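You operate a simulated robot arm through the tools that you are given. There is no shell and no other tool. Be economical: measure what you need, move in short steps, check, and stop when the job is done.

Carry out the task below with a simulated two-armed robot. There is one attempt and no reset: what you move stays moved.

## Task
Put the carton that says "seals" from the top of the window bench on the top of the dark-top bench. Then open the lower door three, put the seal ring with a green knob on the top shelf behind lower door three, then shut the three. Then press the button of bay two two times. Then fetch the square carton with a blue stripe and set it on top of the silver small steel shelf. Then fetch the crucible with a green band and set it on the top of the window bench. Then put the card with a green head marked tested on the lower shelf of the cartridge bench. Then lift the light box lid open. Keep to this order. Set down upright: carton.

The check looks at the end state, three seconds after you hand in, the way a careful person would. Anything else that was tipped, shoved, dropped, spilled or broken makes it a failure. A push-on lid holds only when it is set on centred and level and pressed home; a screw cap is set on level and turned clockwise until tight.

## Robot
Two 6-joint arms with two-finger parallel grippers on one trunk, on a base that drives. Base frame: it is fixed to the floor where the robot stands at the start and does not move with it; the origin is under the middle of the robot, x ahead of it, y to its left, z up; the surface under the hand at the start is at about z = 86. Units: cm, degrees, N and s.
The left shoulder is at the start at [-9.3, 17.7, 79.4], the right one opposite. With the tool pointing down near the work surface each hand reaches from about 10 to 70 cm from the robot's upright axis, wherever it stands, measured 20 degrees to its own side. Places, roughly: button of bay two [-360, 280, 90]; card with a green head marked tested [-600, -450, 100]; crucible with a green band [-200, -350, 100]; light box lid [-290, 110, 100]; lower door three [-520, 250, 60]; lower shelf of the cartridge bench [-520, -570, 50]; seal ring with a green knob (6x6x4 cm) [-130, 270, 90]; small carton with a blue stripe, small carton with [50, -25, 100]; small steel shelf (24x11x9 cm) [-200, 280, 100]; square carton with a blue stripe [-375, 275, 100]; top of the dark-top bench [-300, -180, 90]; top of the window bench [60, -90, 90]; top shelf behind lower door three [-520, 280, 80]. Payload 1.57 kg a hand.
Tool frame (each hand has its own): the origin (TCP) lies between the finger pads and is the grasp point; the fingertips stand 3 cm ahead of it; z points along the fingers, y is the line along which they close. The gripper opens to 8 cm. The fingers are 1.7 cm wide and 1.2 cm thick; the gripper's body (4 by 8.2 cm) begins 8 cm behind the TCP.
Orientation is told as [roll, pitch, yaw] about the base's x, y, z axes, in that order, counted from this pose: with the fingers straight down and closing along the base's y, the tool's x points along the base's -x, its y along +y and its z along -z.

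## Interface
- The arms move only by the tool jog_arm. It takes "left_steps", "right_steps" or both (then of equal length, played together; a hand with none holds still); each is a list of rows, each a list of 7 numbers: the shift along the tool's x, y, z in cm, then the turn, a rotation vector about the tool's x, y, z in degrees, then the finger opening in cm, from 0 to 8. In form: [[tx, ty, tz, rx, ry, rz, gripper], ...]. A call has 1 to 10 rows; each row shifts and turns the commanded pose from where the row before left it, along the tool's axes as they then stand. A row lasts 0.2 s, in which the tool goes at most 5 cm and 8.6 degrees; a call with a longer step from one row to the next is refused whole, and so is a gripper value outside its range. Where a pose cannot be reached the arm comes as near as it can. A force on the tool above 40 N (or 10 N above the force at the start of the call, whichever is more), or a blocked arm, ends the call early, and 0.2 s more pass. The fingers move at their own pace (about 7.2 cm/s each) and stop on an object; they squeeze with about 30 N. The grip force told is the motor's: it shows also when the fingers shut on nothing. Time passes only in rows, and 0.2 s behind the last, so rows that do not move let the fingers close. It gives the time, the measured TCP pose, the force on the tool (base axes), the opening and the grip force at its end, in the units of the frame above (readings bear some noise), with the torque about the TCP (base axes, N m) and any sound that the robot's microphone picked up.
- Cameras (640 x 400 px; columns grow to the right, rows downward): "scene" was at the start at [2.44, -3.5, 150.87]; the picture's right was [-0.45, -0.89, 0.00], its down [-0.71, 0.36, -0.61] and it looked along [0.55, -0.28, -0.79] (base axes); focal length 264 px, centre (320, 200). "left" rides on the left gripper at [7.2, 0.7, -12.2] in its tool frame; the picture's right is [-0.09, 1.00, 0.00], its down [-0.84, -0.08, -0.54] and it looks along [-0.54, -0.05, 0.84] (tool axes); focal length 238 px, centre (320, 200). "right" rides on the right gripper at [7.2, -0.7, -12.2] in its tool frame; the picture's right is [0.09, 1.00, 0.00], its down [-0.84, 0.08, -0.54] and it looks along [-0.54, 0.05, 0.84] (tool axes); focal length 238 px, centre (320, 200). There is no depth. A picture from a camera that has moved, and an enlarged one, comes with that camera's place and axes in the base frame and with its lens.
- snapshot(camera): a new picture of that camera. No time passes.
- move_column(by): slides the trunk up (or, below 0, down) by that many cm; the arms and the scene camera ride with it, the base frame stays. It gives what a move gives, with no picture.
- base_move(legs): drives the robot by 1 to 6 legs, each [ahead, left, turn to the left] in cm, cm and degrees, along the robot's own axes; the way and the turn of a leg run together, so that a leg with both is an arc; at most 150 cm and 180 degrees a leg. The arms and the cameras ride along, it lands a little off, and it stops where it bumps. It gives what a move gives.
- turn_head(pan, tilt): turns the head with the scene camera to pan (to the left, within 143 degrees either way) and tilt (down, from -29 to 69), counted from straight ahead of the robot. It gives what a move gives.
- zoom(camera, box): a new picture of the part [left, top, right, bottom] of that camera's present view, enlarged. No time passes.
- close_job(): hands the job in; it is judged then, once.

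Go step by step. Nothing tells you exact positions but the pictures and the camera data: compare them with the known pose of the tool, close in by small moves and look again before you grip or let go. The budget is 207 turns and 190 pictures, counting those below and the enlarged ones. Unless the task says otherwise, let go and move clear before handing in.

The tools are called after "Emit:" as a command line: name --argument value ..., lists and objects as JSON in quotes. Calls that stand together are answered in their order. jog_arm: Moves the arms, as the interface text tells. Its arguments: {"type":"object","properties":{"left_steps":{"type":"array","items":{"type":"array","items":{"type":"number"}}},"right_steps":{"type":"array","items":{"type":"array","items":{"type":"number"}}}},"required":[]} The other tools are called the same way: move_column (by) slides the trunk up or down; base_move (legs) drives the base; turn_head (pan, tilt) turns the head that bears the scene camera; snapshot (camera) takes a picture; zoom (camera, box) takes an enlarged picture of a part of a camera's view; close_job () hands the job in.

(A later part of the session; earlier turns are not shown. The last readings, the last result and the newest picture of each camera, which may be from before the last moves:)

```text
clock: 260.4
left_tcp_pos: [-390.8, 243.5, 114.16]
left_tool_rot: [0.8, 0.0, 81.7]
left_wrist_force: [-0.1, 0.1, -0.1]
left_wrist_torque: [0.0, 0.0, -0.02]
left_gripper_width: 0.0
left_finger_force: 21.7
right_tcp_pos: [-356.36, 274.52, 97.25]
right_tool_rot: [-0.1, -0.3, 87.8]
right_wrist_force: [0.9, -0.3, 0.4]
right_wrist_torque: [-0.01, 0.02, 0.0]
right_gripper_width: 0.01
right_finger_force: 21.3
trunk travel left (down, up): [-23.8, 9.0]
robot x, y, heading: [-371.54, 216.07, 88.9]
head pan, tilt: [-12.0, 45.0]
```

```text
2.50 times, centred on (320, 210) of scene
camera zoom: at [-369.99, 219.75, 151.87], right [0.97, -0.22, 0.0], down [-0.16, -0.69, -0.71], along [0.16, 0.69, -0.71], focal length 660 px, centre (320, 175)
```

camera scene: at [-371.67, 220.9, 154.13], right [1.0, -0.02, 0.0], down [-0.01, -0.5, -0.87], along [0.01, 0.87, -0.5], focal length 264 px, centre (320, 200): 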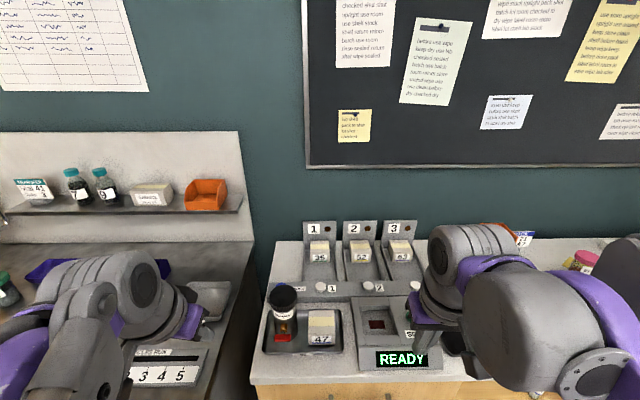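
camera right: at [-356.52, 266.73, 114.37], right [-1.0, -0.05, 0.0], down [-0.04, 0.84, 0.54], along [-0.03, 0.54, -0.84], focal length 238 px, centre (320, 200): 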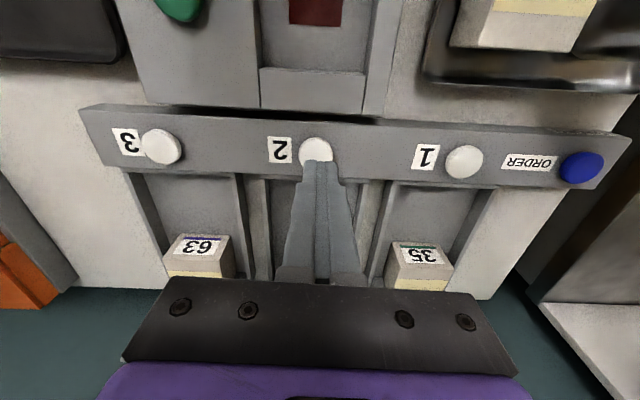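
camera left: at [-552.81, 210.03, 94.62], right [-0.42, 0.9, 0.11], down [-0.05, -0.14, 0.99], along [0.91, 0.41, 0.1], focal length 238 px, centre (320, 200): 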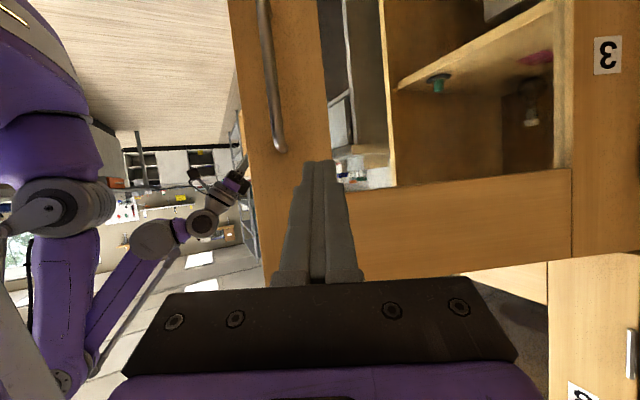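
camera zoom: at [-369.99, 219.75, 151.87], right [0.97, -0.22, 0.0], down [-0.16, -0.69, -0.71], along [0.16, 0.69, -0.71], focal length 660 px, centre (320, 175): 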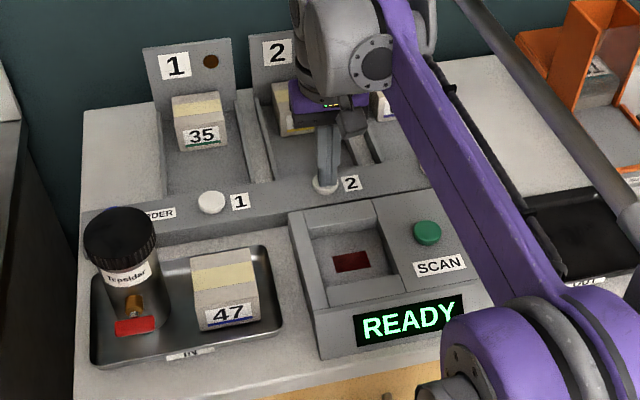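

The fingertips are right on the button. I press down in small steps.

Emit:
jog_arm --right_steps '[[0, 0, 0.3, 0, 0, 0, 0], [0, 0, 0.3, 0, 0, 0, 0], [0, 0, 0.3, 0, 0, 0, 0], [0, 0, 0, 0, 0, 0, 0]]'

Emit:
zoom --camera "scene" --box '[200, 130, 440, 290]'

```text
clock: 261.6
left_tcp_pos: [-390.87, 243.36, 114.21]
left_tool_rot: [0.7, 0.0, 81.7]
left_wrist_force: [-0.1, 0.0, -0.7]
left_wrist_torque: [0.0, 0.02, 0.02]
left_gripper_width: 0.01
left_finger_force: 21.1
right_tcp_pos: [-356.36, 274.46, 96.57]
right_tool_rot: [0.0, -0.4, 87.6]
right_wrist_force: [-0.7, 1.9, 18.2]
right_wrist_torque: [-0.05, 0.0, 0.01]
right_gripper_width: 0.01
right_finger_force: 21.1
trunk travel left (down, up): [-23.8, 9.0]
robot x, y, heading: [-371.66, 215.86, 88.9]
head pan, tilt: [-12.0, 45.0]
heard: click
stopped in row 4 (right hand): the force on the tool passed its limit at 41 N (the readings are from after the stop); the commanded pose is now the measured one
```

```text
2.50 times, centred on (320, 210) of scene
camera zoom: at [-370.03, 219.64, 151.86], right [0.97, -0.22, 0.0], down [-0.16, -0.69, -0.71], along [0.16, 0.69, -0.71], focal length 660 px, centre (320, 175)
```

zoom: 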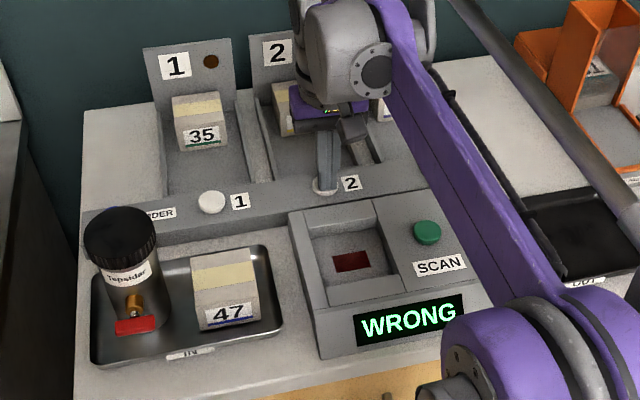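

A click was heard (one press). I lift off 1.5 cm and press once more the same way.

Emit:
jog_arm --right_steps '[[0, 0, -1.0, 0, 0, 0, 0], [0, 0, -0.5, 0, 0, 0, 0], [0, 0, 0, 0, 0, 0, 0], [0, 0, 0, 0, 0, 0, 0]]'

Emit:
zoom --camera "scene" --box '[200, 130, 440, 290]'

Emit:
jog_arm --right_steps '[[0, 0, 0.7, 0, 0, 0, 0], [0, 0, 0.4, 0, 0, 0, 0], [0, 0, 0.3, 0, 0, 0, 0], [0, 0, 0.2, 0, 0, 0, 0], [0, 0, 0, 0, 0, 0, 0]]'

Emit:
zoom --camera "scene" --box '[200, 130, 440, 290]'

```text
clock: 262.6
left_tcp_pos: [-390.63, 243.4, 114.35]
left_tool_rot: [0.6, 0.1, 81.7]
left_wrist_force: [-0.3, 0.5, -0.7]
left_wrist_torque: [0.0, 0.04, 0.03]
left_gripper_width: 0.01
left_finger_force: 21.3
right_tcp_pos: [-356.41, 274.35, 98.01]
right_tool_rot: [0.0, -0.3, 87.7]
right_wrist_force: [-0.1, 0.2, -0.9]
right_wrist_torque: [-0.01, 0.04, 0.0]
right_gripper_width: 0.02
right_finger_force: 21.1
trunk travel left (down, up): [-23.8, 9.0]
robot x, y, heading: [-371.47, 215.82, 89.1]
head pan, tilt: [-12.0, 45.0]
```

```text
2.50 times, centred on (320, 210) of scene
camera zoom: at [-369.99, 219.77, 151.87], right [0.97, -0.22, 0.0], down [-0.16, -0.69, -0.71], along [0.16, 0.69, -0.71], focal length 660 px, centre (320, 175)
```

zoom: 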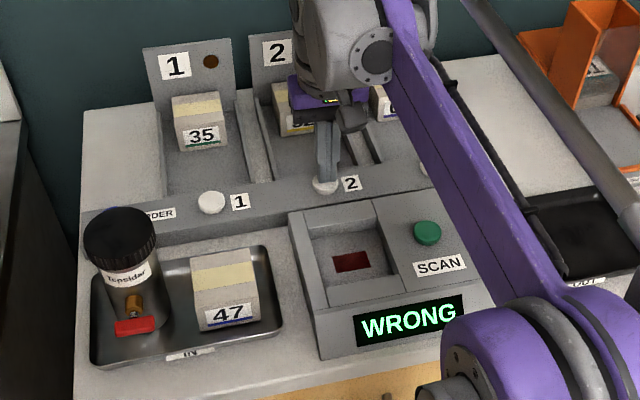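

```text
clock: 263.8
left_tcp_pos: [-390.7, 243.37, 114.1]
left_tool_rot: [0.7, 0.0, 81.8]
left_wrist_force: [-0.4, 0.5, 0.3]
left_wrist_torque: [-0.01, -0.02, 0.0]
left_gripper_width: 0.0
left_finger_force: 21.1
right_tcp_pos: [-356.4, 274.4, 96.45]
right_tool_rot: [-0.1, -0.6, 87.8]
right_wrist_force: [1.0, 13.0, 33.0]
right_wrist_torque: [0.15, 0.03, 0.18]
right_gripper_width: 0.02
right_finger_force: 21.3
trunk travel left (down, up): [-23.8, 9.0]
robot x, y, heading: [-371.61, 216.13, 89.1]
head pan, tilt: [-12.0, 45.0]
heard: click
```

```text
2.50 times, centred on (320, 210) of scene
camera zoom: at [-370.05, 219.68, 151.9], right [0.97, -0.22, 0.0], down [-0.16, -0.69, -0.71], along [0.16, 0.69, -0.71], focal length 660 px, centre (320, 175)
```

zoom: 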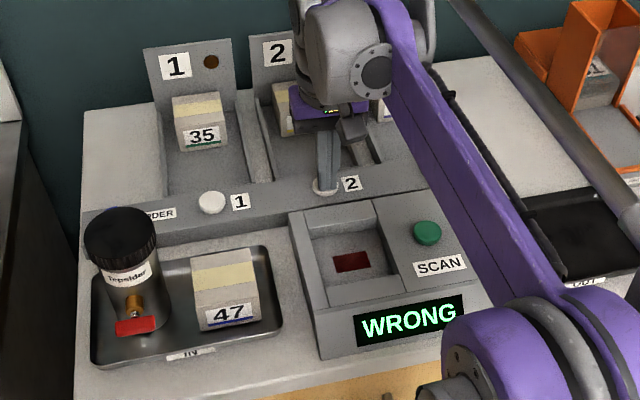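

The second click came through. I lift the hand, open it, and move above carton "47" (top centre ≈[-370.5, 262.8, 95]).

Emit:
jog_arm --right_steps '[[0, 0, -4, 0, 0, 0, 0], [0, 0, -4, 0, 0, 0, 0], [0, 0, -4, 0, 0, 0, 0], [0, 0, -3, 0, 0, 0, 8], [3, 3.5, 0, 0, 0, 0, 8], [3, 3.5, 0, 0, 0, 0, 8], [3, 3.5, 0, 0, 0, 0, 8], [3, 3.3, 0, 0, 0, 0, 8], [0, 0, 0, 0, 0, 0, 8]]'

Emit:
snapshot --camera "right"

```text
clock: 265.8
left_tcp_pos: [-390.74, 243.35, 114.07]
left_tool_rot: [0.8, 0.0, 81.7]
left_wrist_force: [0.2, -0.9, 0.4]
left_wrist_torque: [-0.03, -0.02, -0.01]
left_gripper_width: 0.0
left_finger_force: 22.1
right_tcp_pos: [-371.77, 266.62, 111.31]
right_tool_rot: [-0.1, -0.3, 87.8]
right_wrist_force: [0.5, 0.4, -1.2]
right_wrist_torque: [0.02, -0.01, 0.01]
right_gripper_width: 8.0
right_finger_force: 0.1
right hand out of reach, approached as far as the arm can: row 3, 4, 6, 7, 8
trunk travel left (down, up): [-23.8, 9.0]
robot x, y, heading: [-371.42, 215.84, 89.0]
head pan, tilt: [-12.0, 45.0]
```

```text
98 pictures are left
camera right: at [-371.55, 259.44, 123.43], right [-1.0, -0.05, 0.0], down [-0.04, 0.84, 0.54], along [-0.03, 0.54, -0.84], focal length 238 px, centre (320, 200)
```

right: 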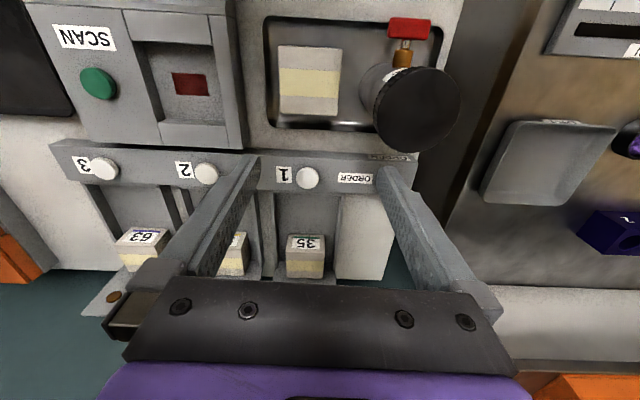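

Carton 47 is centred at ≈[-370.7, 262.4]; a bottle stands close on its left, so I'll grip front-to-back with the hand turned 90°. First I shift the base left while keeping the hand in place.

Emit:
jog_arm --right_steps '[[0, -4, 0, 0, 0, 0, 8], [0, -4, 0, 0, 0, 0, 8], [0, -4, 0, 0, 0, 0, 8], [0, -3, 0, 0, 0, 0, 8], [0, 0, 0, 0, 0, 0, 8]]'

Emit:
base_move --legs '[[0, 15, 0]]'

Emit:
jog_arm --right_steps '[[0, 0, 0, 0, 0, -8.5, 8], [0, 0, 0, 0, 0, -8.5, 8], [0, 0, 0, 0, 0, -8.5, 8], [0, 0, 0, 0, 0, -8.5, 8], [0, 0, 0, 0, 0, -8.5, 8], [0, 0, 0, 0, 0, -8.5, 8], [0, 0, 0, 0, 0, -8.5, 8], [0, 0, 0, 0, 0, -8.5, 8], [0, 0, 0, 0, 0, -8.5, 8], [0, 0, 0, 0, 0, -8.5, 8]]'

Emit:
snapshot --camera "right"

```text
clock: 267.0
left_tcp_pos: [-390.86, 243.5, 114.2]
left_tool_rot: [0.6, 0.1, 81.7]
left_wrist_force: [0.3, 0.4, 0.4]
left_wrist_torque: [0.04, -0.02, -0.02]
left_gripper_width: 0.03
left_finger_force: 20.9
right_tcp_pos: [-357.29, 268.74, 112.72]
right_tool_rot: [-0.1, -0.2, 87.6]
right_wrist_force: [-0.5, -0.4, -0.3]
right_wrist_torque: [0.05, -0.04, 0.01]
right_gripper_width: 7.98
right_finger_force: 0.1
right hand out of reach, approached as far as the arm can: row 1, 2, 3, 4
trunk travel left (down, up): [-23.8, 9.0]
robot x, y, heading: [-371.6, 215.75, 89.0]
head pan, tilt: [-12.0, 45.0]
```

```text
clock: 268.9
left_tcp_pos: [-405.74, 243.76, 114.08]
left_tool_rot: [0.6, 0.0, 81.6]
left_wrist_force: [0.3, -0.3, 0.0]
left_wrist_torque: [-0.01, 0.0, 0.0]
left_gripper_width: 0.01
left_finger_force: 21.8
right_tcp_pos: [-372.27, 269.08, 112.49]
right_tool_rot: [-0.1, -0.2, 87.6]
right_wrist_force: [-0.2, 0.2, -0.6]
right_wrist_torque: [-0.01, 0.0, 0.0]
right_gripper_width: 8.01
right_finger_force: 0.1
trunk travel left (down, up): [-23.8, 9.0]
robot x, y, heading: [-386.52, 216.19, 89.0]
head pan, tilt: [-12.0, 45.0]
```

```text
clock: 271.1
left_tcp_pos: [-405.75, 243.79, 114.12]
left_tool_rot: [0.8, 0.0, 81.7]
left_wrist_force: [0.1, 0.0, -0.1]
left_wrist_torque: [-0.04, 0.01, -0.01]
left_gripper_width: 0.0
left_finger_force: 21.0
right_tcp_pos: [-372.09, 268.9, 112.58]
right_tool_rot: [-0.2, -0.1, 172.8]
right_wrist_force: [-0.8, 0.5, 0.5]
right_wrist_torque: [-0.01, 0.0, -0.01]
right_gripper_width: 8.0
right_finger_force: 0.1
trunk travel left (down, up): [-23.8, 9.0]
robot x, y, heading: [-386.32, 216.24, 88.6]
head pan, tilt: [-12.0, 45.0]
```

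```text
97 pictures are left
camera right: at [-365.13, 268.67, 124.8], right [-0.03, -1.0, 0.0], down [-0.84, 0.03, 0.54], along [-0.54, 0.02, -0.84], focal length 238 px, centre (320, 200)
```

right: 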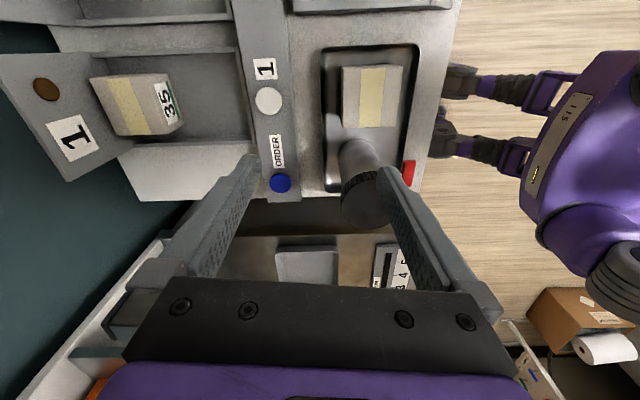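

I complete the turn, centre over the carton, and lower partway.

Emit:
jog_arm --right_steps '[[0, 0, 0, 0, 0, -4, 8], [1, 3, 1, 0, 0, 0, 8], [1, 3.1, 2, 0, 0, 0, 8], [0, 0, 3.5, 0, 0, 0, 8], [0, 0, 3.5, 0, 0, 0, 8], [0, 0, 0, 0, 0, 0, 8]]'

Emit:
snapshot --camera "right"

Emit:
turn_head --pan -15 --tilt 50

Emit:
zoom --camera "scene" --box '[240, 140, 480, 300]'

```text
clock: 272.5
left_tcp_pos: [-405.61, 243.67, 114.25]
left_tool_rot: [0.6, 0.0, 81.6]
left_wrist_force: [-0.1, -0.6, 0.1]
left_wrist_torque: [-0.02, 0.01, -0.03]
left_gripper_width: 0.02
left_finger_force: 21.3
right_tcp_pos: [-371.14, 271.19, 106.73]
right_tool_rot: [-0.1, 0.1, 176.6]
right_wrist_force: [0.6, 0.1, -0.4]
right_wrist_torque: [-0.02, 0.04, 0.01]
right_gripper_width: 8.0
right_finger_force: 0.0
right hand out of reach, approached as far as the arm can: row 2, 3, 4, 5
trunk travel left (down, up): [-23.8, 9.0]
robot x, y, heading: [-386.08, 216.07, 89.0]
head pan, tilt: [-12.0, 45.0]
```

```text
96 pictures are left
camera right: at [-364.04, 271.55, 119.0], right [0.03, -1.0, 0.0], down [-0.84, -0.03, 0.54], along [-0.54, -0.02, -0.84], focal length 238 px, centre (320, 200)
```

right: 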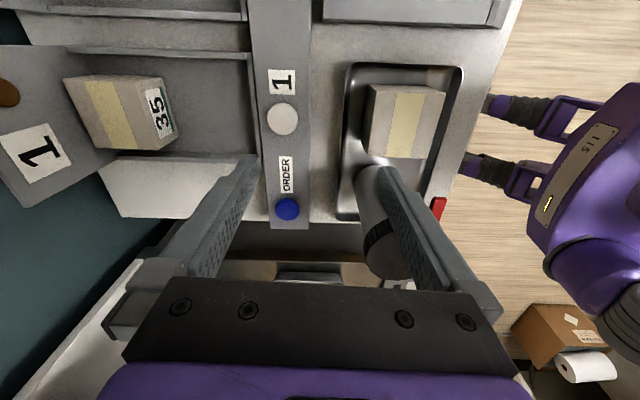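

```text
clock: 273.2
left_tcp_pos: [-405.81, 243.72, 114.1]
left_tool_rot: [0.7, -0.1, 81.5]
left_wrist_force: [-0.2, -0.7, -0.6]
left_wrist_torque: [0.0, -0.01, -0.01]
left_gripper_width: 0.0
left_finger_force: 21.5
right_tcp_pos: [-371.07, 271.43, 106.85]
right_tool_rot: [0.0, 0.0, 176.7]
right_wrist_force: [0.7, 0.1, 0.2]
right_wrist_torque: [0.0, 0.0, 0.01]
right_gripper_width: 7.98
right_finger_force: 0.1
trunk travel left (down, up): [-23.8, 9.0]
robot x, y, heading: [-386.79, 216.18, 89.1]
head pan, tilt: [-15.0, 50.0]
```

```text
2.50 times, centred on (360, 220) of scene
camera zoom: at [-384.66, 219.5, 151.18], right [0.96, -0.28, 0.0], down [-0.21, -0.74, -0.64], along [0.18, 0.62, -0.77], focal length 660 px, centre (220, 150)
```

zoom: 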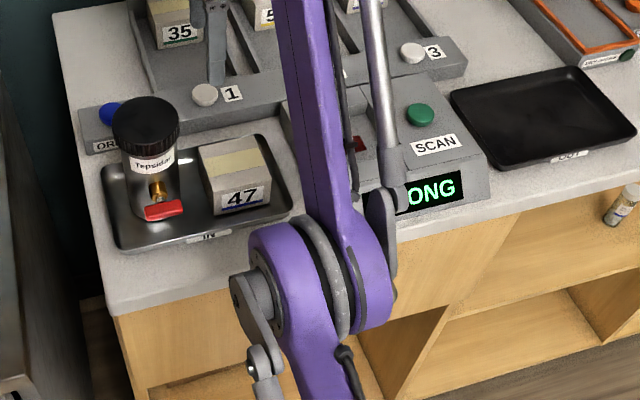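

The arm can't come this near in that orientation, so I back the base 9 cm to give it room and check.

Emit:
jog_arm --right_steps '[[0, 0, -3, 0, 0, 0, 8], [0, 0, 0, 0, 0, 0, 8]]'

Emit:
base_move --legs '[[-11, 0, 1]]'

Emit:
snapshot --camera "right"

```text
clock: 273.8
left_tcp_pos: [-405.73, 243.73, 114.25]
left_tool_rot: [0.7, 0.0, 81.6]
left_wrist_force: [-0.2, -0.1, -0.1]
left_wrist_torque: [-0.03, -0.03, 0.01]
left_gripper_width: 0.01
left_finger_force: 21.6
right_tcp_pos: [-371.13, 271.5, 109.7]
right_tool_rot: [-0.3, 0.0, 176.6]
right_wrist_force: [0.6, 0.2, 0.4]
right_wrist_torque: [0.01, 0.0, 0.0]
right_gripper_width: 8.03
right_finger_force: 0.1
trunk travel left (down, up): [-23.8, 9.0]
robot x, y, heading: [-386.51, 215.7, 88.8]
head pan, tilt: [-15.0, 50.0]
```

```text
clock: 275.0
left_tcp_pos: [-406.28, 232.43, 114.21]
left_tool_rot: [0.7, 0.0, 82.5]
left_wrist_force: [-0.1, -0.3, -0.5]
left_wrist_torque: [0.04, 0.01, 0.0]
left_gripper_width: 0.0
left_finger_force: 21.0
right_tcp_pos: [-372.13, 260.65, 109.66]
right_tool_rot: [-0.3, 0.0, 177.5]
right_wrist_force: [-0.9, 0.7, -0.6]
right_wrist_torque: [0.0, 0.01, 0.02]
right_gripper_width: 7.99
right_finger_force: 0.1
trunk travel left (down, up): [-23.8, 9.0]
robot x, y, heading: [-386.87, 205.18, 89.9]
head pan, tilt: [-15.0, 50.0]
```

```text
94 pictures are left
camera right: at [-365.06, 260.96, 121.92], right [0.05, -1.0, 0.0], down [-0.84, -0.04, 0.54], along [-0.54, -0.02, -0.84], focal length 238 px, centre (320, 200)
```

right: 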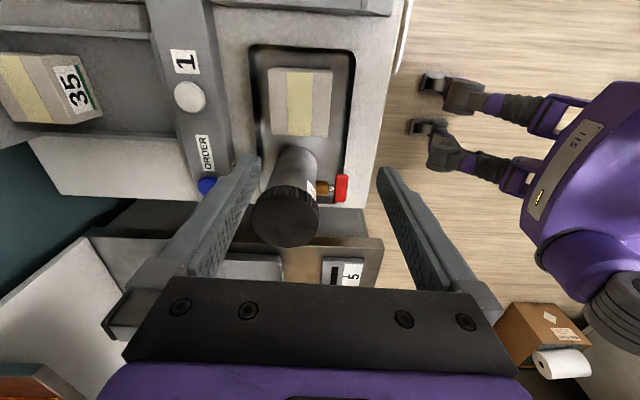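

I centre over the carton (≈[-370.1, 262.9]) and lower partway with the opening at 7.4.

Emit:
jog_arm --right_steps '[[1.8, -2.2, 0, 0, 0, 0, 7.4], [0, 0, 3.5, 0, 0, 0, 7.4], [0, 0, 3.5, 0, 0, 0, 7.4], [0, 0, 0, 0, 0, 0, 7.4]]'

Emit:
snapshot --camera "right"

```text
clock: 276.0
left_tcp_pos: [-406.33, 232.27, 114.3]
left_tool_rot: [0.7, 0.0, 82.6]
left_wrist_force: [0.3, 0.3, 0.4]
left_wrist_torque: [0.0, -0.01, 0.03]
left_gripper_width: 0.0
left_finger_force: 21.1
right_tcp_pos: [-370.18, 262.68, 102.71]
right_tool_rot: [-0.3, 0.0, 177.6]
right_wrist_force: [0.4, 0.9, 0.1]
right_wrist_torque: [0.01, 0.01, -0.01]
right_gripper_width: 7.38
right_finger_force: 0.1
trunk travel left (down, up): [-23.8, 9.0]
robot x, y, heading: [-386.27, 205.19, 90.0]
head pan, tilt: [-15.0, 50.0]
```

```text
93 pictures are left
camera right: at [-363.08, 263.12, 114.98], right [0.05, -1.0, 0.0], down [-0.84, -0.04, 0.54], along [-0.54, -0.02, -0.84], focal length 238 px, centre (320, 200)
```

right: 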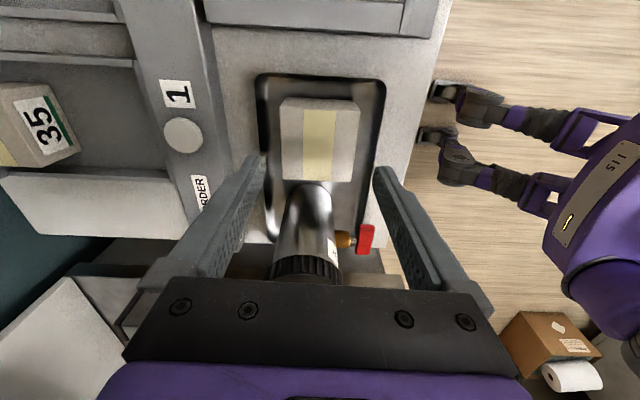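

Aligned; I descend and grip.

Emit:
jog_arm --right_steps '[[0.4, 0, 0, 0, 0, -2.4, 7.4], [0, 0, 3, 0, 0, 0, 7.4], [0, 0, 3, 0, 0, 0, 7.4], [0, 0, 1.5, 0, 0, 0, 7.4], [0, 0, 1, 0, 0, 0, 7.4], [0, 0, 0, 0, 0, 0, 7.4], [0, 0, 0, 0, 0, 0, 3], [0, 0, 0, 0, 0, 0, 3], [0, 0, 0, 0, 0, 0, 3]]'

Emit:
snapshot --camera "right"

```text
clock: 278.0
left_tcp_pos: [-406.18, 232.35, 114.2]
left_tool_rot: [0.7, 0.0, 82.6]
left_wrist_force: [0.2, -0.2, -0.1]
left_wrist_torque: [0.01, -0.04, -0.03]
left_gripper_width: 0.0
left_finger_force: 21.3
right_tcp_pos: [-369.95, 262.8, 94.23]
right_tool_rot: [-0.2, 0.0, -180.0]
right_wrist_force: [-0.7, 0.0, 0.4]
right_wrist_torque: [-0.02, 0.0, 0.0]
right_gripper_width: 6.56
right_finger_force: 29.9
trunk travel left (down, up): [-23.8, 9.0]
robot x, y, heading: [-386.26, 205.27, 89.9]
head pan, tilt: [-15.0, 50.0]
```

```text
92 pictures are left
camera right: at [-362.81, 263.46, 106.44], right [0.09, -1.0, 0.0], down [-0.84, -0.08, 0.54], along [-0.54, -0.05, -0.84], focal length 238 px, centre (320, 200)
```

right: 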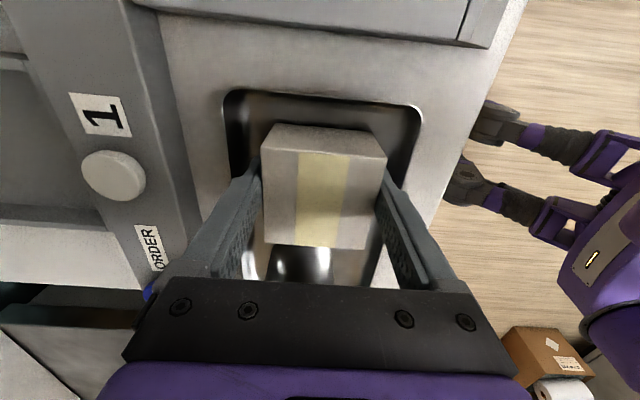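

Gripped (6.56 cm). The steel shelf's top lies deep under another shelf, so I'll need a near-level grip; I'll re-grip on the open bench. I lift and look for a free spot near the bench's front edge.

Emit:
jog_arm --right_steps '[[0, 0, -3, 0, 0, 0, 3], [0, 0, -4, 0, 0, 0, 3], [0, 0, -4, 0, 0, 0, 3], [0, 0, -4, 0, 0, 0, 3], [0, 0, 0, 0, 0, 0, 3]]'

Emit:
base_move --legs '[[-6, -30, 0]]'

Emit:
turn_head --pan -30 --tilt 38

Emit:
snapshot --camera "scene"

```text
clock: 279.2
left_tcp_pos: [-406.29, 232.53, 114.17]
left_tool_rot: [0.7, 0.1, 82.6]
left_wrist_force: [0.1, 0.1, 0.6]
left_wrist_torque: [-0.03, -0.02, -0.01]
left_gripper_width: 0.05
left_finger_force: 21.3
right_tcp_pos: [-369.81, 262.66, 109.3]
right_tool_rot: [-0.2, 0.0, -180.0]
right_wrist_force: [0.4, 0.5, -1.2]
right_wrist_torque: [0.02, -0.02, 0.02]
right_gripper_width: 6.56
right_finger_force: 29.9
trunk travel left (down, up): [-23.8, 9.0]
robot x, y, heading: [-386.9, 205.46, 90.0]
head pan, tilt: [-15.0, 50.0]
```

```text
clock: 282.5
left_tcp_pos: [-375.46, 226.37, 114.26]
left_tool_rot: [0.7, 0.0, 82.1]
left_wrist_force: [-0.3, -0.3, -0.5]
left_wrist_torque: [0.01, 0.0, 0.03]
left_gripper_width: 0.0
left_finger_force: 21.1
right_tcp_pos: [-338.9, 256.43, 109.34]
right_tool_rot: [-0.1, 0.0, 179.6]
right_wrist_force: [-0.3, 0.4, -0.9]
right_wrist_torque: [0.02, -0.03, -0.04]
right_gripper_width: 6.57
right_finger_force: 30.3
trunk travel left (down, up): [-23.8, 9.0]
robot x, y, heading: [-355.88, 198.82, 89.7]
head pan, tilt: [-15.0, 50.0]
```

```text
clock: 283.2
left_tcp_pos: [-375.58, 226.5, 114.19]
left_tool_rot: [0.7, 0.1, 82.1]
left_wrist_force: [0.5, -0.1, -0.8]
left_wrist_torque: [0.02, 0.02, -0.01]
left_gripper_width: 0.0
left_finger_force: 21.2
right_tcp_pos: [-338.93, 256.36, 109.44]
right_tool_rot: [-0.2, -0.1, 179.7]
right_wrist_force: [0.7, 0.6, -1.5]
right_wrist_torque: [0.02, -0.02, 0.01]
right_gripper_width: 6.55
right_finger_force: 30.0
trunk travel left (down, up): [-23.8, 9.0]
robot x, y, heading: [-356.19, 199.03, 89.5]
head pan, tilt: [-30.0, 38.0]
```

```text
91 pictures are left
camera scene: at [-352.01, 202.37, 152.89], right [0.86, -0.51, 0.0], down [-0.31, -0.53, -0.79], along [0.4, 0.68, -0.62], focal length 264 px, centre (320, 200)
```

scene: 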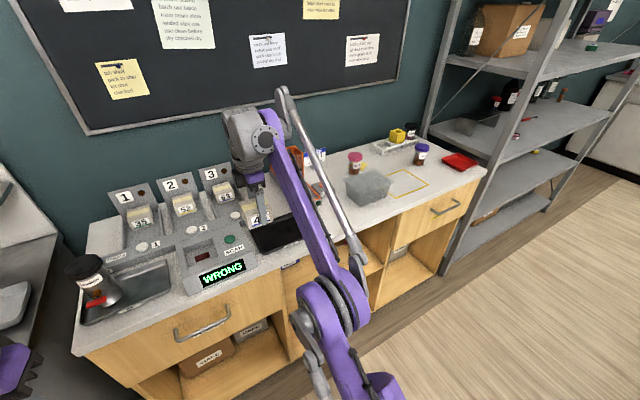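

Emit:
base_move --legs '[[0, -28, 0]]'

Emit:
snapshot --camera "right"

Emit:
turn_head --pan -10 --tilt 42

Emit:
snapshot --camera "scene"

```text
clock: 286.2
left_tcp_pos: [-347.79, 226.32, 114.24]
left_tool_rot: [0.7, 0.0, 81.6]
left_wrist_force: [0.3, -0.6, -0.1]
left_wrist_torque: [0.0, 0.0, 0.03]
left_gripper_width: 0.0
left_finger_force: 21.4
right_tcp_pos: [-311.1, 255.87, 109.52]
right_tool_rot: [-0.2, 0.0, 179.1]
right_wrist_force: [-0.1, -0.4, -0.6]
right_wrist_torque: [0.01, 0.01, -0.04]
right_gripper_width: 6.57
right_finger_force: 30.0
trunk travel left (down, up): [-23.8, 9.0]
robot x, y, heading: [-328.52, 198.8, 89.2]
head pan, tilt: [-30.0, 38.0]
```

```text
90 pictures are left
camera right: at [-303.99, 256.35, 121.62], right [0.08, -1.0, 0.0], down [-0.84, -0.07, 0.54], along [-0.54, -0.04, -0.84], focal length 238 px, centre (320, 200)
```

right: 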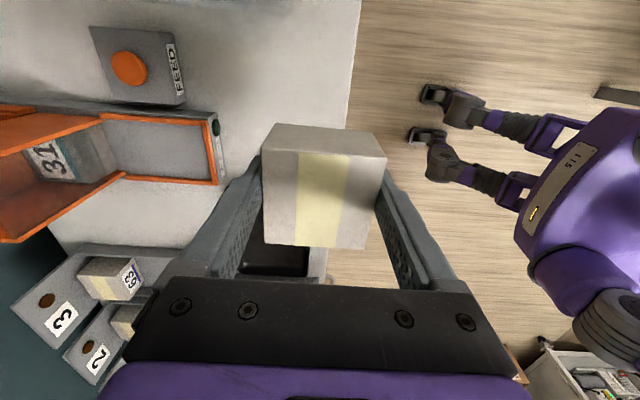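

```text
clock: 287.1
left_tcp_pos: [-347.95, 226.29, 114.26]
left_tool_rot: [0.6, 0.1, 81.6]
left_wrist_force: [0.4, 0.1, 0.0]
left_wrist_torque: [0.01, 0.02, 0.0]
left_gripper_width: 0.0
left_finger_force: 20.9
right_tcp_pos: [-311.07, 255.8, 109.43]
right_tool_rot: [-0.2, 0.0, 179.0]
right_wrist_force: [-0.3, -0.2, -2.0]
right_wrist_torque: [0.0, -0.03, 0.0]
right_gripper_width: 6.57
right_finger_force: 29.8
trunk travel left (down, up): [-23.8, 9.0]
robot x, y, heading: [-328.54, 198.61, 89.1]
head pan, tilt: [-10.0, 42.0]
```

```text
89 pictures are left
camera scene: at [-327.38, 202.8, 152.3], right [0.98, -0.19, 0.0], down [-0.13, -0.66, -0.74], along [0.14, 0.73, -0.67], focal length 264 px, centre (320, 200)
```

scene: 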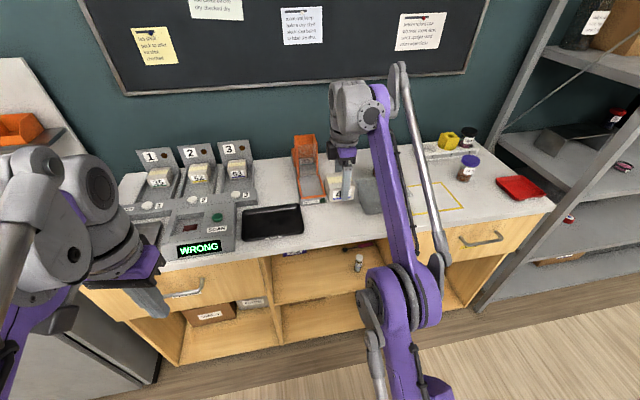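

The bench front at x≈-312 is free. I lower the carton there with its centre about 7 cm behind the edge.

Emit:
jog_arm --right_steps '[[-0.9, -2.7, 0, 0, 0, 0, 3], [0, 0, 4, 0, 0, 0, 3], [0, 0, 4, 0, 0, 0, 3], [0, 0, 4, 0, 0, 0, 3], [0, 0, 2, 0, 0, 0, 3], [0, 0, 0.5, 0, 0, 0, 3], [0, 0, 0.4, 0, 0, 0, 3], [0, 0, 0.4, 0, 0, 0, 3], [0, 0, 0.4, 0, 0, 0, 3], [0, 0, 0.4, 0, 0, 0, 3]]'

Emit:
snapshot --camera "right"

```text
clock: 289.3
left_tcp_pos: [-348.01, 226.0, 114.24]
left_tool_rot: [0.8, -0.1, 81.6]
left_wrist_force: [0.0, 0.1, -0.1]
left_wrist_torque: [0.06, -0.01, 0.01]
left_gripper_width: 0.02
left_finger_force: 21.2
right_tcp_pos: [-311.38, 256.57, 93.95]
right_tool_rot: [-0.2, 0.1, 179.1]
right_wrist_force: [2.2, -6.3, 18.7]
right_wrist_torque: [-0.84, 0.18, 0.13]
right_gripper_width: 6.56
right_finger_force: 30.2
right hand out of reach, approached as far as the arm can: row 1, 8, 9
trunk travel left (down, up): [-23.8, 9.0]
robot x, y, heading: [-328.4, 198.82, 89.1]
head pan, tilt: [-10.0, 42.0]
```

```text
88 pictures are left
camera right: at [-304.25, 257.09, 106.0], right [0.08, -1.0, 0.0], down [-0.84, -0.07, 0.54], along [-0.54, -0.04, -0.84], focal length 238 px, centre (320, 200)
```

right: 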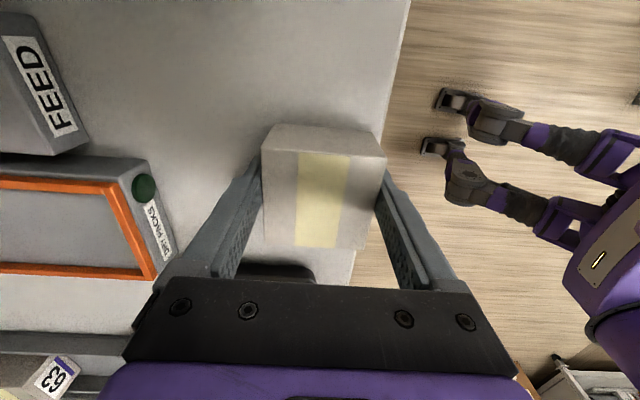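

It's on the bench. I release and rise.

Emit:
jog_arm --right_steps '[[0, 0, -0.1, 0, 0, 0, 7.8], [0, 0, 0, 0, 0, 0, 7.8], [0, 0, -2, 0, 0, 0, 7.8], [0, 0, -4, 0, 0, 0, 7.8], [0, 0, -4, 0, 0, 0, 7.8], [0, 0, -4, 0, 0, 0, 7.8], [0, 0, 0, 0, 0, 0, 7.8]]'

Emit:
snapshot --camera "right"

```text
clock: 290.9
left_tcp_pos: [-347.87, 226.22, 114.1]
left_tool_rot: [0.7, 0.1, 81.7]
left_wrist_force: [-0.9, 0.3, -0.4]
left_wrist_torque: [-0.02, 0.0, 0.04]
left_gripper_width: 0.0
left_finger_force: 21.4
right_tcp_pos: [-311.43, 256.82, 107.39]
right_tool_rot: [-0.2, 0.0, 179.2]
right_wrist_force: [0.7, 0.0, 0.6]
right_wrist_torque: [0.03, -0.02, -0.04]
right_gripper_width: 7.79
right_finger_force: 0.0
trunk travel left (down, up): [-23.8, 9.0]
robot x, y, heading: [-328.64, 198.73, 89.0]
head pan, tilt: [-10.0, 42.0]
```

```text
87 pictures are left
camera right: at [-304.33, 257.32, 119.58], right [0.08, -1.0, 0.0], down [-0.84, -0.07, 0.54], along [-0.54, -0.04, -0.84], focal length 238 px, centre (320, 200)
```

right: 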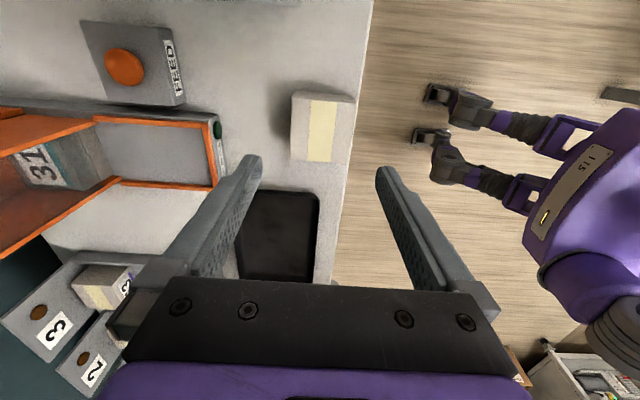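

The carton stands near the edge at ≈[-311.5, 256]. I turn the hand back to face forward.

Emit:
jog_arm --right_steps '[[0, 0, -1, 0, 0, 8.5, 7.8], [0, 0, -1, 0, 0, 8.5, 7.8], [0, 0, -1, 0, 0, 8.5, 7.8], [0, 0, 0, 0, 0, 8.5, 7.8], [0, 0, 0, 0, 0, 8.5, 7.8], [0, 0, 0, 0, 0, 8.5, 7.8], [0, 0, 0, 0, 0, 8.5, 7.8], [0, 0, 0, 0, 0, 8.5, 7.8], [0, 0, 0, 0, 0, 8.5, 7.8], [0, 0, 0, 0, 0, 8.5, 7.8]]'

Emit:
jog_arm --right_steps '[[4, 0, 0, 0, 0, 4, 7.8], [4, 0, 0, 0, 0, 0, 7.8], [4, 0, 0, 0, -8, 0, 7.8], [4, 0, 0, 0, -8, 0, 7.8], [0, 0, 0, 0, -8, 0, 7.8], [0, 0, 0, 0, -8, 0, 7.8], [0, 0, 0, 0, -8, 0, 7.8], [0, 0, 0, 0, -8, 0, 7.8], [0, 0, 0, 0, -8, 0, 7.8], [0, 0, 0, 0, -8, 0, 7.8]]'

Emit:
snapshot --camera "right"

Emit:
snapshot --camera "scene"

```text
clock: 293.1
left_tcp_pos: [-347.89, 226.27, 114.19]
left_tool_rot: [0.7, 0.0, 81.6]
left_wrist_force: [-0.2, 0.1, 0.4]
left_wrist_torque: [0.01, -0.01, 0.02]
left_gripper_width: 0.01
left_finger_force: 21.2
right_tcp_pos: [-311.43, 255.37, 109.73]
right_tool_rot: [-0.2, -0.2, 94.0]
right_wrist_force: [-0.3, -0.4, 1.0]
right_wrist_torque: [-0.01, 0.03, 0.02]
right_gripper_width: 7.81
right_finger_force: 0.1
right hand out of reach, approached as far as the arm can: row 1, 2, 4
trunk travel left (down, up): [-23.8, 9.0]
robot x, y, heading: [-328.87, 198.68, 88.9]
head pan, tilt: [-10.0, 42.0]
```

```text
clock: 295.3
left_tcp_pos: [-347.92, 226.18, 114.14]
left_tool_rot: [0.6, 0.0, 81.6]
left_wrist_force: [-0.1, 1.0, -0.5]
left_wrist_torque: [-0.02, -0.02, -0.01]
left_gripper_width: 0.0
left_finger_force: 21.2
right_tcp_pos: [-311.11, 268.75, 129.37]
right_tool_rot: [-0.1, -64.3, 90.3]
right_wrist_force: [1.2, 0.0, -0.6]
right_wrist_torque: [-0.02, -0.03, 0.0]
right_gripper_width: 7.82
right_finger_force: 0.0
right hand out of reach, approached as far as the arm can: row 1, 2, 3, 4, 5, 6, 7, 8, 9, 10
trunk travel left (down, up): [-23.8, 9.0]
robot x, y, heading: [-328.44, 198.77, 89.4]
head pan, tilt: [-10.0, 42.0]
```

```text
86 pictures are left
camera right: at [-310.54, 254.61, 128.1], right [-1.0, -0.04, -0.08], down [-0.08, -0.13, 0.99], along [-0.05, 0.99, 0.12], focal length 238 px, centre (320, 200)
```

right: 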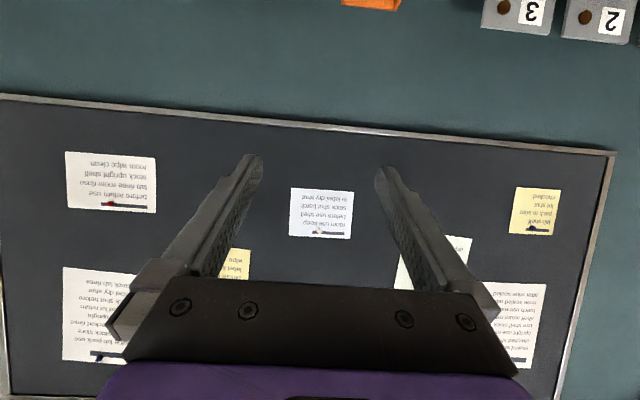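

```text
85 pictures are left
camera scene: at [-327.38, 202.84, 152.3], right [0.98, -0.19, 0.0], down [-0.13, -0.66, -0.74], along [0.14, 0.73, -0.67], focal length 264 px, centre (320, 200)
```

scene: 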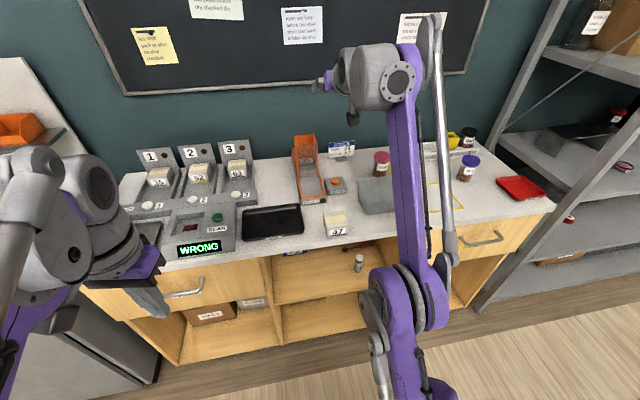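

The arm got into an awkward stretch; I bring it back to vertical and nearer to free it.

Emit:
jog_arm --right_steps '[[0, 0, -3, 0, 8, 0, 7.8], [0, 0, -3, 0, 8, 0, 7.8], [0, 0, -3, 0, 8, 0, 7.8], [0, 0, -3, 0, 8, 0, 7.8], [0, 0, 0, 0, 8, 0, 7.8], [0, 0, 0, 0, 8, 0, 7.8], [0, 0, 0, 0, 8, 0, 7.8], [0, 0, 0, 0, 8, 0, 7.8], [4, 0, 2, 0, 0, 0, 7.8], [4, 0, 2, 0, 0, 0, 7.8]]'

Emit:
jog_arm --right_steps '[[4, 0, 0, 0, 0, 0, 7.8], [4, 0, 0, 0, 0, 0, 7.8], [4, 0, 0, 0, 0, 0, 7.8], [0, 0, 0, 0, 0, 0, 7.8]]'

Emit:
snapshot --camera "scene"

```text
clock: 297.5
left_tcp_pos: [-347.88, 226.27, 114.26]
left_tool_rot: [0.7, 0.0, 81.6]
left_wrist_force: [1.0, 0.9, 0.7]
left_wrist_torque: [0.0, 0.01, -0.01]
left_gripper_width: 0.0
left_finger_force: 21.6
right_tcp_pos: [-311.08, 252.04, 120.38]
right_tool_rot: [-0.1, -14.2, 90.1]
right_wrist_force: [0.0, 0.3, -1.0]
right_wrist_torque: [0.01, -0.03, -0.01]
right_gripper_width: 7.79
right_finger_force: 0.0
right hand out of reach, approached as far as the arm can: row 1, 2, 3, 4, 5, 6, 7, 8, 9, 10
trunk travel left (down, up): [-23.8, 9.0]
robot x, y, heading: [-328.81, 198.52, 89.2]
head pan, tilt: [-10.0, 42.0]
```

```text
clock: 298.5
left_tcp_pos: [-347.94, 226.32, 114.23]
left_tool_rot: [0.7, 0.1, 81.6]
left_wrist_force: [-0.5, 0.2, -0.1]
left_wrist_torque: [-0.09, -0.02, 0.0]
left_gripper_width: 0.01
left_finger_force: 21.3
right_tcp_pos: [-311.29, 243.3, 119.7]
right_tool_rot: [0.0, -14.4, 90.1]
right_wrist_force: [-0.2, 0.7, 0.9]
right_wrist_torque: [-0.03, -0.01, 0.0]
right_gripper_width: 7.77
right_finger_force: 0.2
right hand out of reach, approached as far as the arm can: row 1, 2
trunk travel left (down, up): [-23.8, 9.0]
robot x, y, heading: [-328.59, 198.55, 89.0]
head pan, tilt: [-10.0, 42.0]
```

```text
84 pictures are left
camera scene: at [-327.38, 202.95, 152.3], right [0.98, -0.19, 0.0], down [-0.13, -0.66, -0.74], along [0.14, 0.73, -0.67], focal length 264 px, centre (320, 200)
```

scene: 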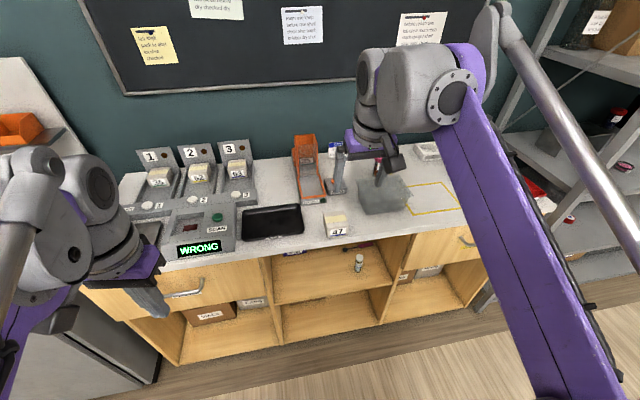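

Free again. I back up slightly, lower, and tilt to 70°.

Emit:
base_move --legs '[[-8, 0, 1]]'

Emit:
jog_arm --right_steps '[[1, 0, 4.5, 0, 0, 0, 7.8], [1, 0, 4.5, 0, 0, 0, 7.8], [1, 0, 4.5, 0, 0, 0, 7.8], [0, 0, 0, 0, -8, 0, 7.8], [0, 0, 0, 0, -8, 0, 7.8], [0, 0, 0, 0, -8, 0, 7.8], [0, 0, 0, 0, -8, 0, 7.8], [0, 0, 0, 0, -8, 0, 7.8], [0, 0, 0, 0, -8, 0, 7.8], [0, 0, 0, 0, -8, 0, 7.8]]'

Emit:
snapshot --camera "right"

```text
clock: 299.5
left_tcp_pos: [-348.54, 218.07, 114.21]
left_tool_rot: [0.7, 0.0, 82.6]
left_wrist_force: [0.5, -0.5, 0.1]
left_wrist_torque: [0.06, -0.02, 0.01]
left_gripper_width: 0.0
left_finger_force: 20.3
right_tcp_pos: [-312.11, 235.9, 119.88]
right_tool_rot: [-0.1, -14.3, 91.2]
right_wrist_force: [0.5, 0.2, 0.5]
right_wrist_torque: [0.05, 0.0, -0.02]
right_gripper_width: 7.82
right_finger_force: 0.0
trunk travel left (down, up): [-23.8, 9.0]
robot x, y, heading: [-328.68, 190.75, 89.8]
head pan, tilt: [-10.0, 42.0]
```

```text
clock: 301.7
left_tcp_pos: [-348.5, 218.16, 114.27]
left_tool_rot: [0.7, 0.1, 82.7]
left_wrist_force: [-0.3, -1.4, -0.8]
left_wrist_torque: [0.01, -0.01, 0.01]
left_gripper_width: 0.0
left_finger_force: 20.7
right_tcp_pos: [-312.2, 236.2, 106.0]
right_tool_rot: [-0.1, -70.5, 91.2]
right_wrist_force: [-0.4, 0.8, 0.2]
right_wrist_torque: [-0.01, -0.01, 0.0]
right_gripper_width: 7.79
right_finger_force: 0.1
trunk travel left (down, up): [-23.8, 9.0]
robot x, y, heading: [-328.57, 190.61, 90.2]
head pan, tilt: [-10.0, 42.0]
```

```text
83 pictures are left
camera right: at [-311.38, 222.37, 103.26], right [-0.99, -0.05, -0.09], down [-0.07, -0.23, 0.97], along [-0.07, 0.97, 0.23], focal length 238 px, centre (320, 200)
```

right: 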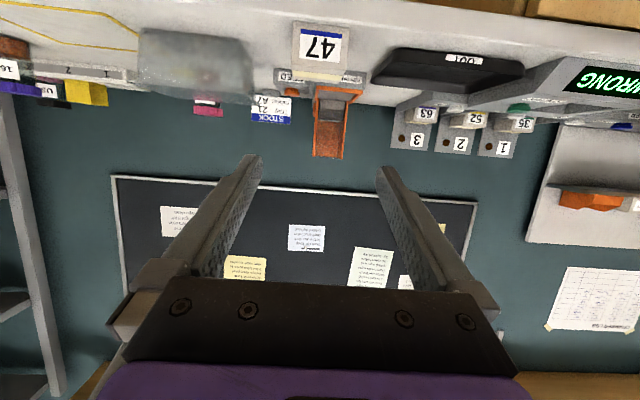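

The carton is straight ahead. I lower to its level and advance most of the way.

Emit:
jog_arm --right_steps '[[4.0, 0, 1.41, 0, 0, 0, 8], [4.0, 0, 1.41, 0, 0, 0, 8], [4.0, 0, 1.41, 0, 0, 0, 8], [-1.53, -0.1, 4.31, 0, 0, 0, 8], [-1.53, -0.1, 4.31, 0, 0, 0, 8], [0, 0, 0, 0, 0, 0, 8]]'

Emit:
snapshot --camera "right"

```text
clock: 303.1
left_tcp_pos: [-348.63, 217.91, 114.19]
left_tool_rot: [0.7, 0.0, 82.7]
left_wrist_force: [-1.1, 0.7, 0.3]
left_wrist_torque: [0.02, 0.01, 0.02]
left_gripper_width: 0.0
left_finger_force: 21.8
right_tcp_pos: [-311.98, 245.43, 93.53]
right_tool_rot: [-0.2, -70.3, 91.4]
right_wrist_force: [0.1, -0.6, 0.4]
right_wrist_torque: [0.0, 0.0, -0.02]
right_gripper_width: 8.01
right_finger_force: 0.2
trunk travel left (down, up): [-23.8, 9.0]
robot x, y, heading: [-328.52, 190.8, 90.2]
head pan, tilt: [-10.0, 42.0]
```

```text
82 pictures are left
camera right: at [-311.18, 231.76, 90.81], right [-0.99, -0.05, -0.09], down [-0.07, -0.23, 0.97], along [-0.07, 0.97, 0.23], focal length 238 px, centre (320, 200)
```

right: 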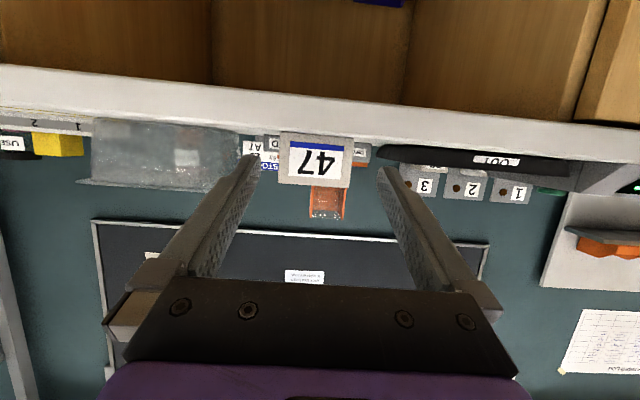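

Centred. I advance the last 9 cm and grip.

Emit:
jog_arm --right_steps '[[-1.3, -0.1, 4.42, 0, 0, 0, 8], [-1.3, -0.1, 4.42, 0, 0, 0, 8], [0, 0, 0, 0, 0, 0, 8], [0, 0, 0, 0, 0, 0, 3], [0, 0, 0, 0, 0, 0, 3], [0, 0, 0, 0, 0, 0, 3]]'

Emit:
snapshot --camera "right"

```text
clock: 304.5
left_tcp_pos: [-348.46, 218.02, 114.31]
left_tool_rot: [0.7, 0.0, 82.7]
left_wrist_force: [0.7, 0.0, 0.1]
left_wrist_torque: [-0.01, 0.0, -0.02]
left_gripper_width: 0.0
left_finger_force: 21.5
right_tcp_pos: [-311.91, 254.57, 92.9]
right_tool_rot: [-0.3, -70.4, 91.4]
right_wrist_force: [0.7, 1.4, 3.8]
right_wrist_torque: [0.19, -0.1, -0.04]
right_gripper_width: 6.57
right_finger_force: 30.2
trunk travel left (down, up): [-23.8, 9.0]
robot x, y, heading: [-328.6, 190.93, 90.0]
head pan, tilt: [-10.0, 42.0]
```

```text
81 pictures are left
camera right: at [-311.11, 240.67, 90.21], right [-0.99, -0.05, -0.09], down [-0.07, -0.23, 0.97], along [-0.07, 0.97, 0.23], focal length 238 px, centre (320, 200)
```

right: 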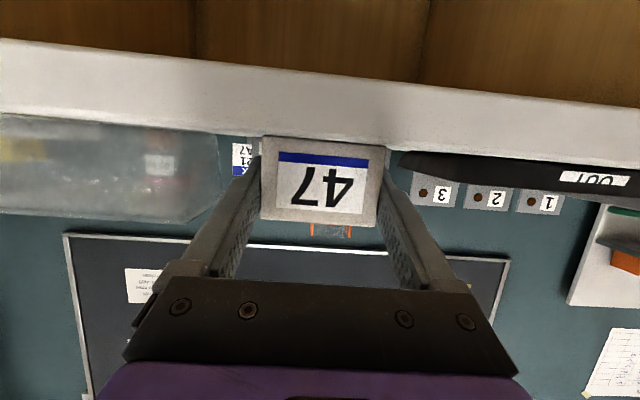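

Gripped. I lift, pull back, and drive right toward the shelving.

Emit:
jog_arm --right_steps '[[-3.1, 0, -1.1, 0, 0, 0, 3], [-3.1, 0, -1.1, 0, 0, 0, 3], [-3.1, 0, -1.1, 0, 0, 0, 3], [1.1, 0, -3.1, 0, 0, 0, 3], [1.1, 0, -3.1, 0, 0, 0, 3], [1.1, 0, -3.1, 0, 0, 0, 3], [1.1, 0, -3.1, 0, 0, 0, 3], [0, 0, 0, 0, 0, 0, 3]]'

Emit:
base_move --legs '[[-8, 0, 0], [0, -110, 0]]'

Emit:
turn_head --pan 0 --tilt 30

Emit:
snapshot --camera "scene"

Emit:
snapshot --camera "left"

```text
clock: 306.3
left_tcp_pos: [-348.48, 218.13, 114.31]
left_tool_rot: [0.8, 0.0, 82.7]
left_wrist_force: [-0.2, 0.5, -0.4]
left_wrist_torque: [-0.02, 0.01, 0.0]
left_gripper_width: 0.0
left_finger_force: 22.2
right_tcp_pos: [-312.01, 241.38, 102.29]
right_tool_rot: [-0.1, -70.3, 91.3]
right_wrist_force: [-0.8, 0.1, -1.1]
right_wrist_torque: [-0.02, 0.02, -0.04]
right_gripper_width: 6.54
right_finger_force: 29.6
trunk travel left (down, up): [-23.8, 9.0]
robot x, y, heading: [-328.3, 191.23, 90.5]
head pan, tilt: [-10.0, 42.0]
```

```text
clock: 316.7
left_tcp_pos: [-241.01, 210.91, 114.14]
left_tool_rot: [0.7, -0.1, 83.4]
left_wrist_force: [-0.3, 0.4, -0.3]
left_wrist_torque: [0.0, -0.03, 0.0]
left_gripper_width: 0.0
left_finger_force: 21.2
right_tcp_pos: [-204.77, 234.5, 102.35]
right_tool_rot: [-0.1, -70.5, 91.9]
right_wrist_force: [1.1, 1.3, -1.3]
right_wrist_torque: [0.02, 0.0, -0.01]
right_gripper_width: 6.55
right_finger_force: 30.1
trunk travel left (down, up): [-23.8, 9.0]
robot x, y, heading: [-220.66, 183.72, 90.6]
head pan, tilt: [-10.0, 42.0]
```

```text
clock: 317.5
left_tcp_pos: [-240.85, 210.98, 114.23]
left_tool_rot: [0.6, 0.0, 83.5]
left_wrist_force: [-0.5, 0.6, 0.4]
left_wrist_torque: [-0.01, 0.01, 0.0]
left_gripper_width: 0.01
left_finger_force: 21.6
right_tcp_pos: [-204.66, 234.58, 102.42]
right_tool_rot: [-0.1, -70.4, 91.9]
right_wrist_force: [-0.1, 0.3, -1.8]
right_wrist_torque: [-0.04, 0.03, 0.01]
right_gripper_width: 6.55
right_finger_force: 29.6
trunk travel left (down, up): [-23.8, 9.0]
robot x, y, heading: [-221.14, 184.07, 90.7]
head pan, tilt: [0.0, 30.0]
```

```text
80 pictures are left
camera scene: at [-221.23, 188.93, 154.12], right [1.0, 0.01, 0.0], down [0.01, -0.5, -0.87], along [-0.01, 0.87, -0.5], focal length 264 px, centre (320, 200)
```

scene: 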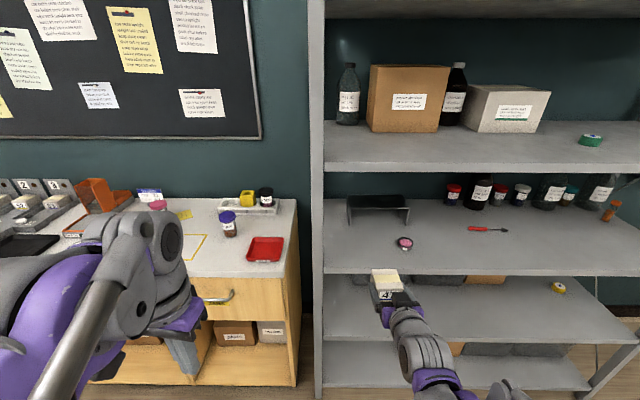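

```text
79 pictures are left
camera left: at [-242.27, 203.84, 126.33], right [-0.98, 0.21, 0.01], down [0.18, 0.82, 0.54], along [0.1, 0.53, -0.84], focal length 238 px, centre (320, 200)
```

left: 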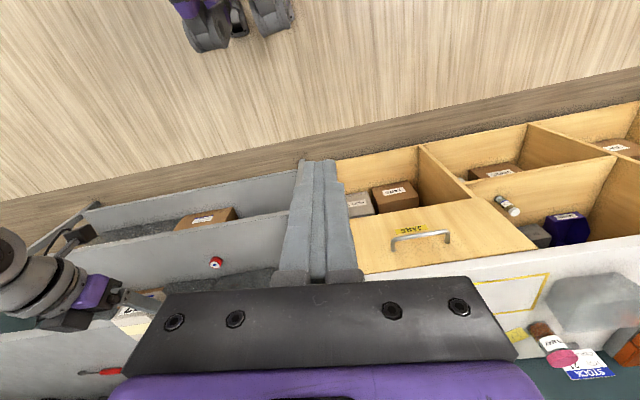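

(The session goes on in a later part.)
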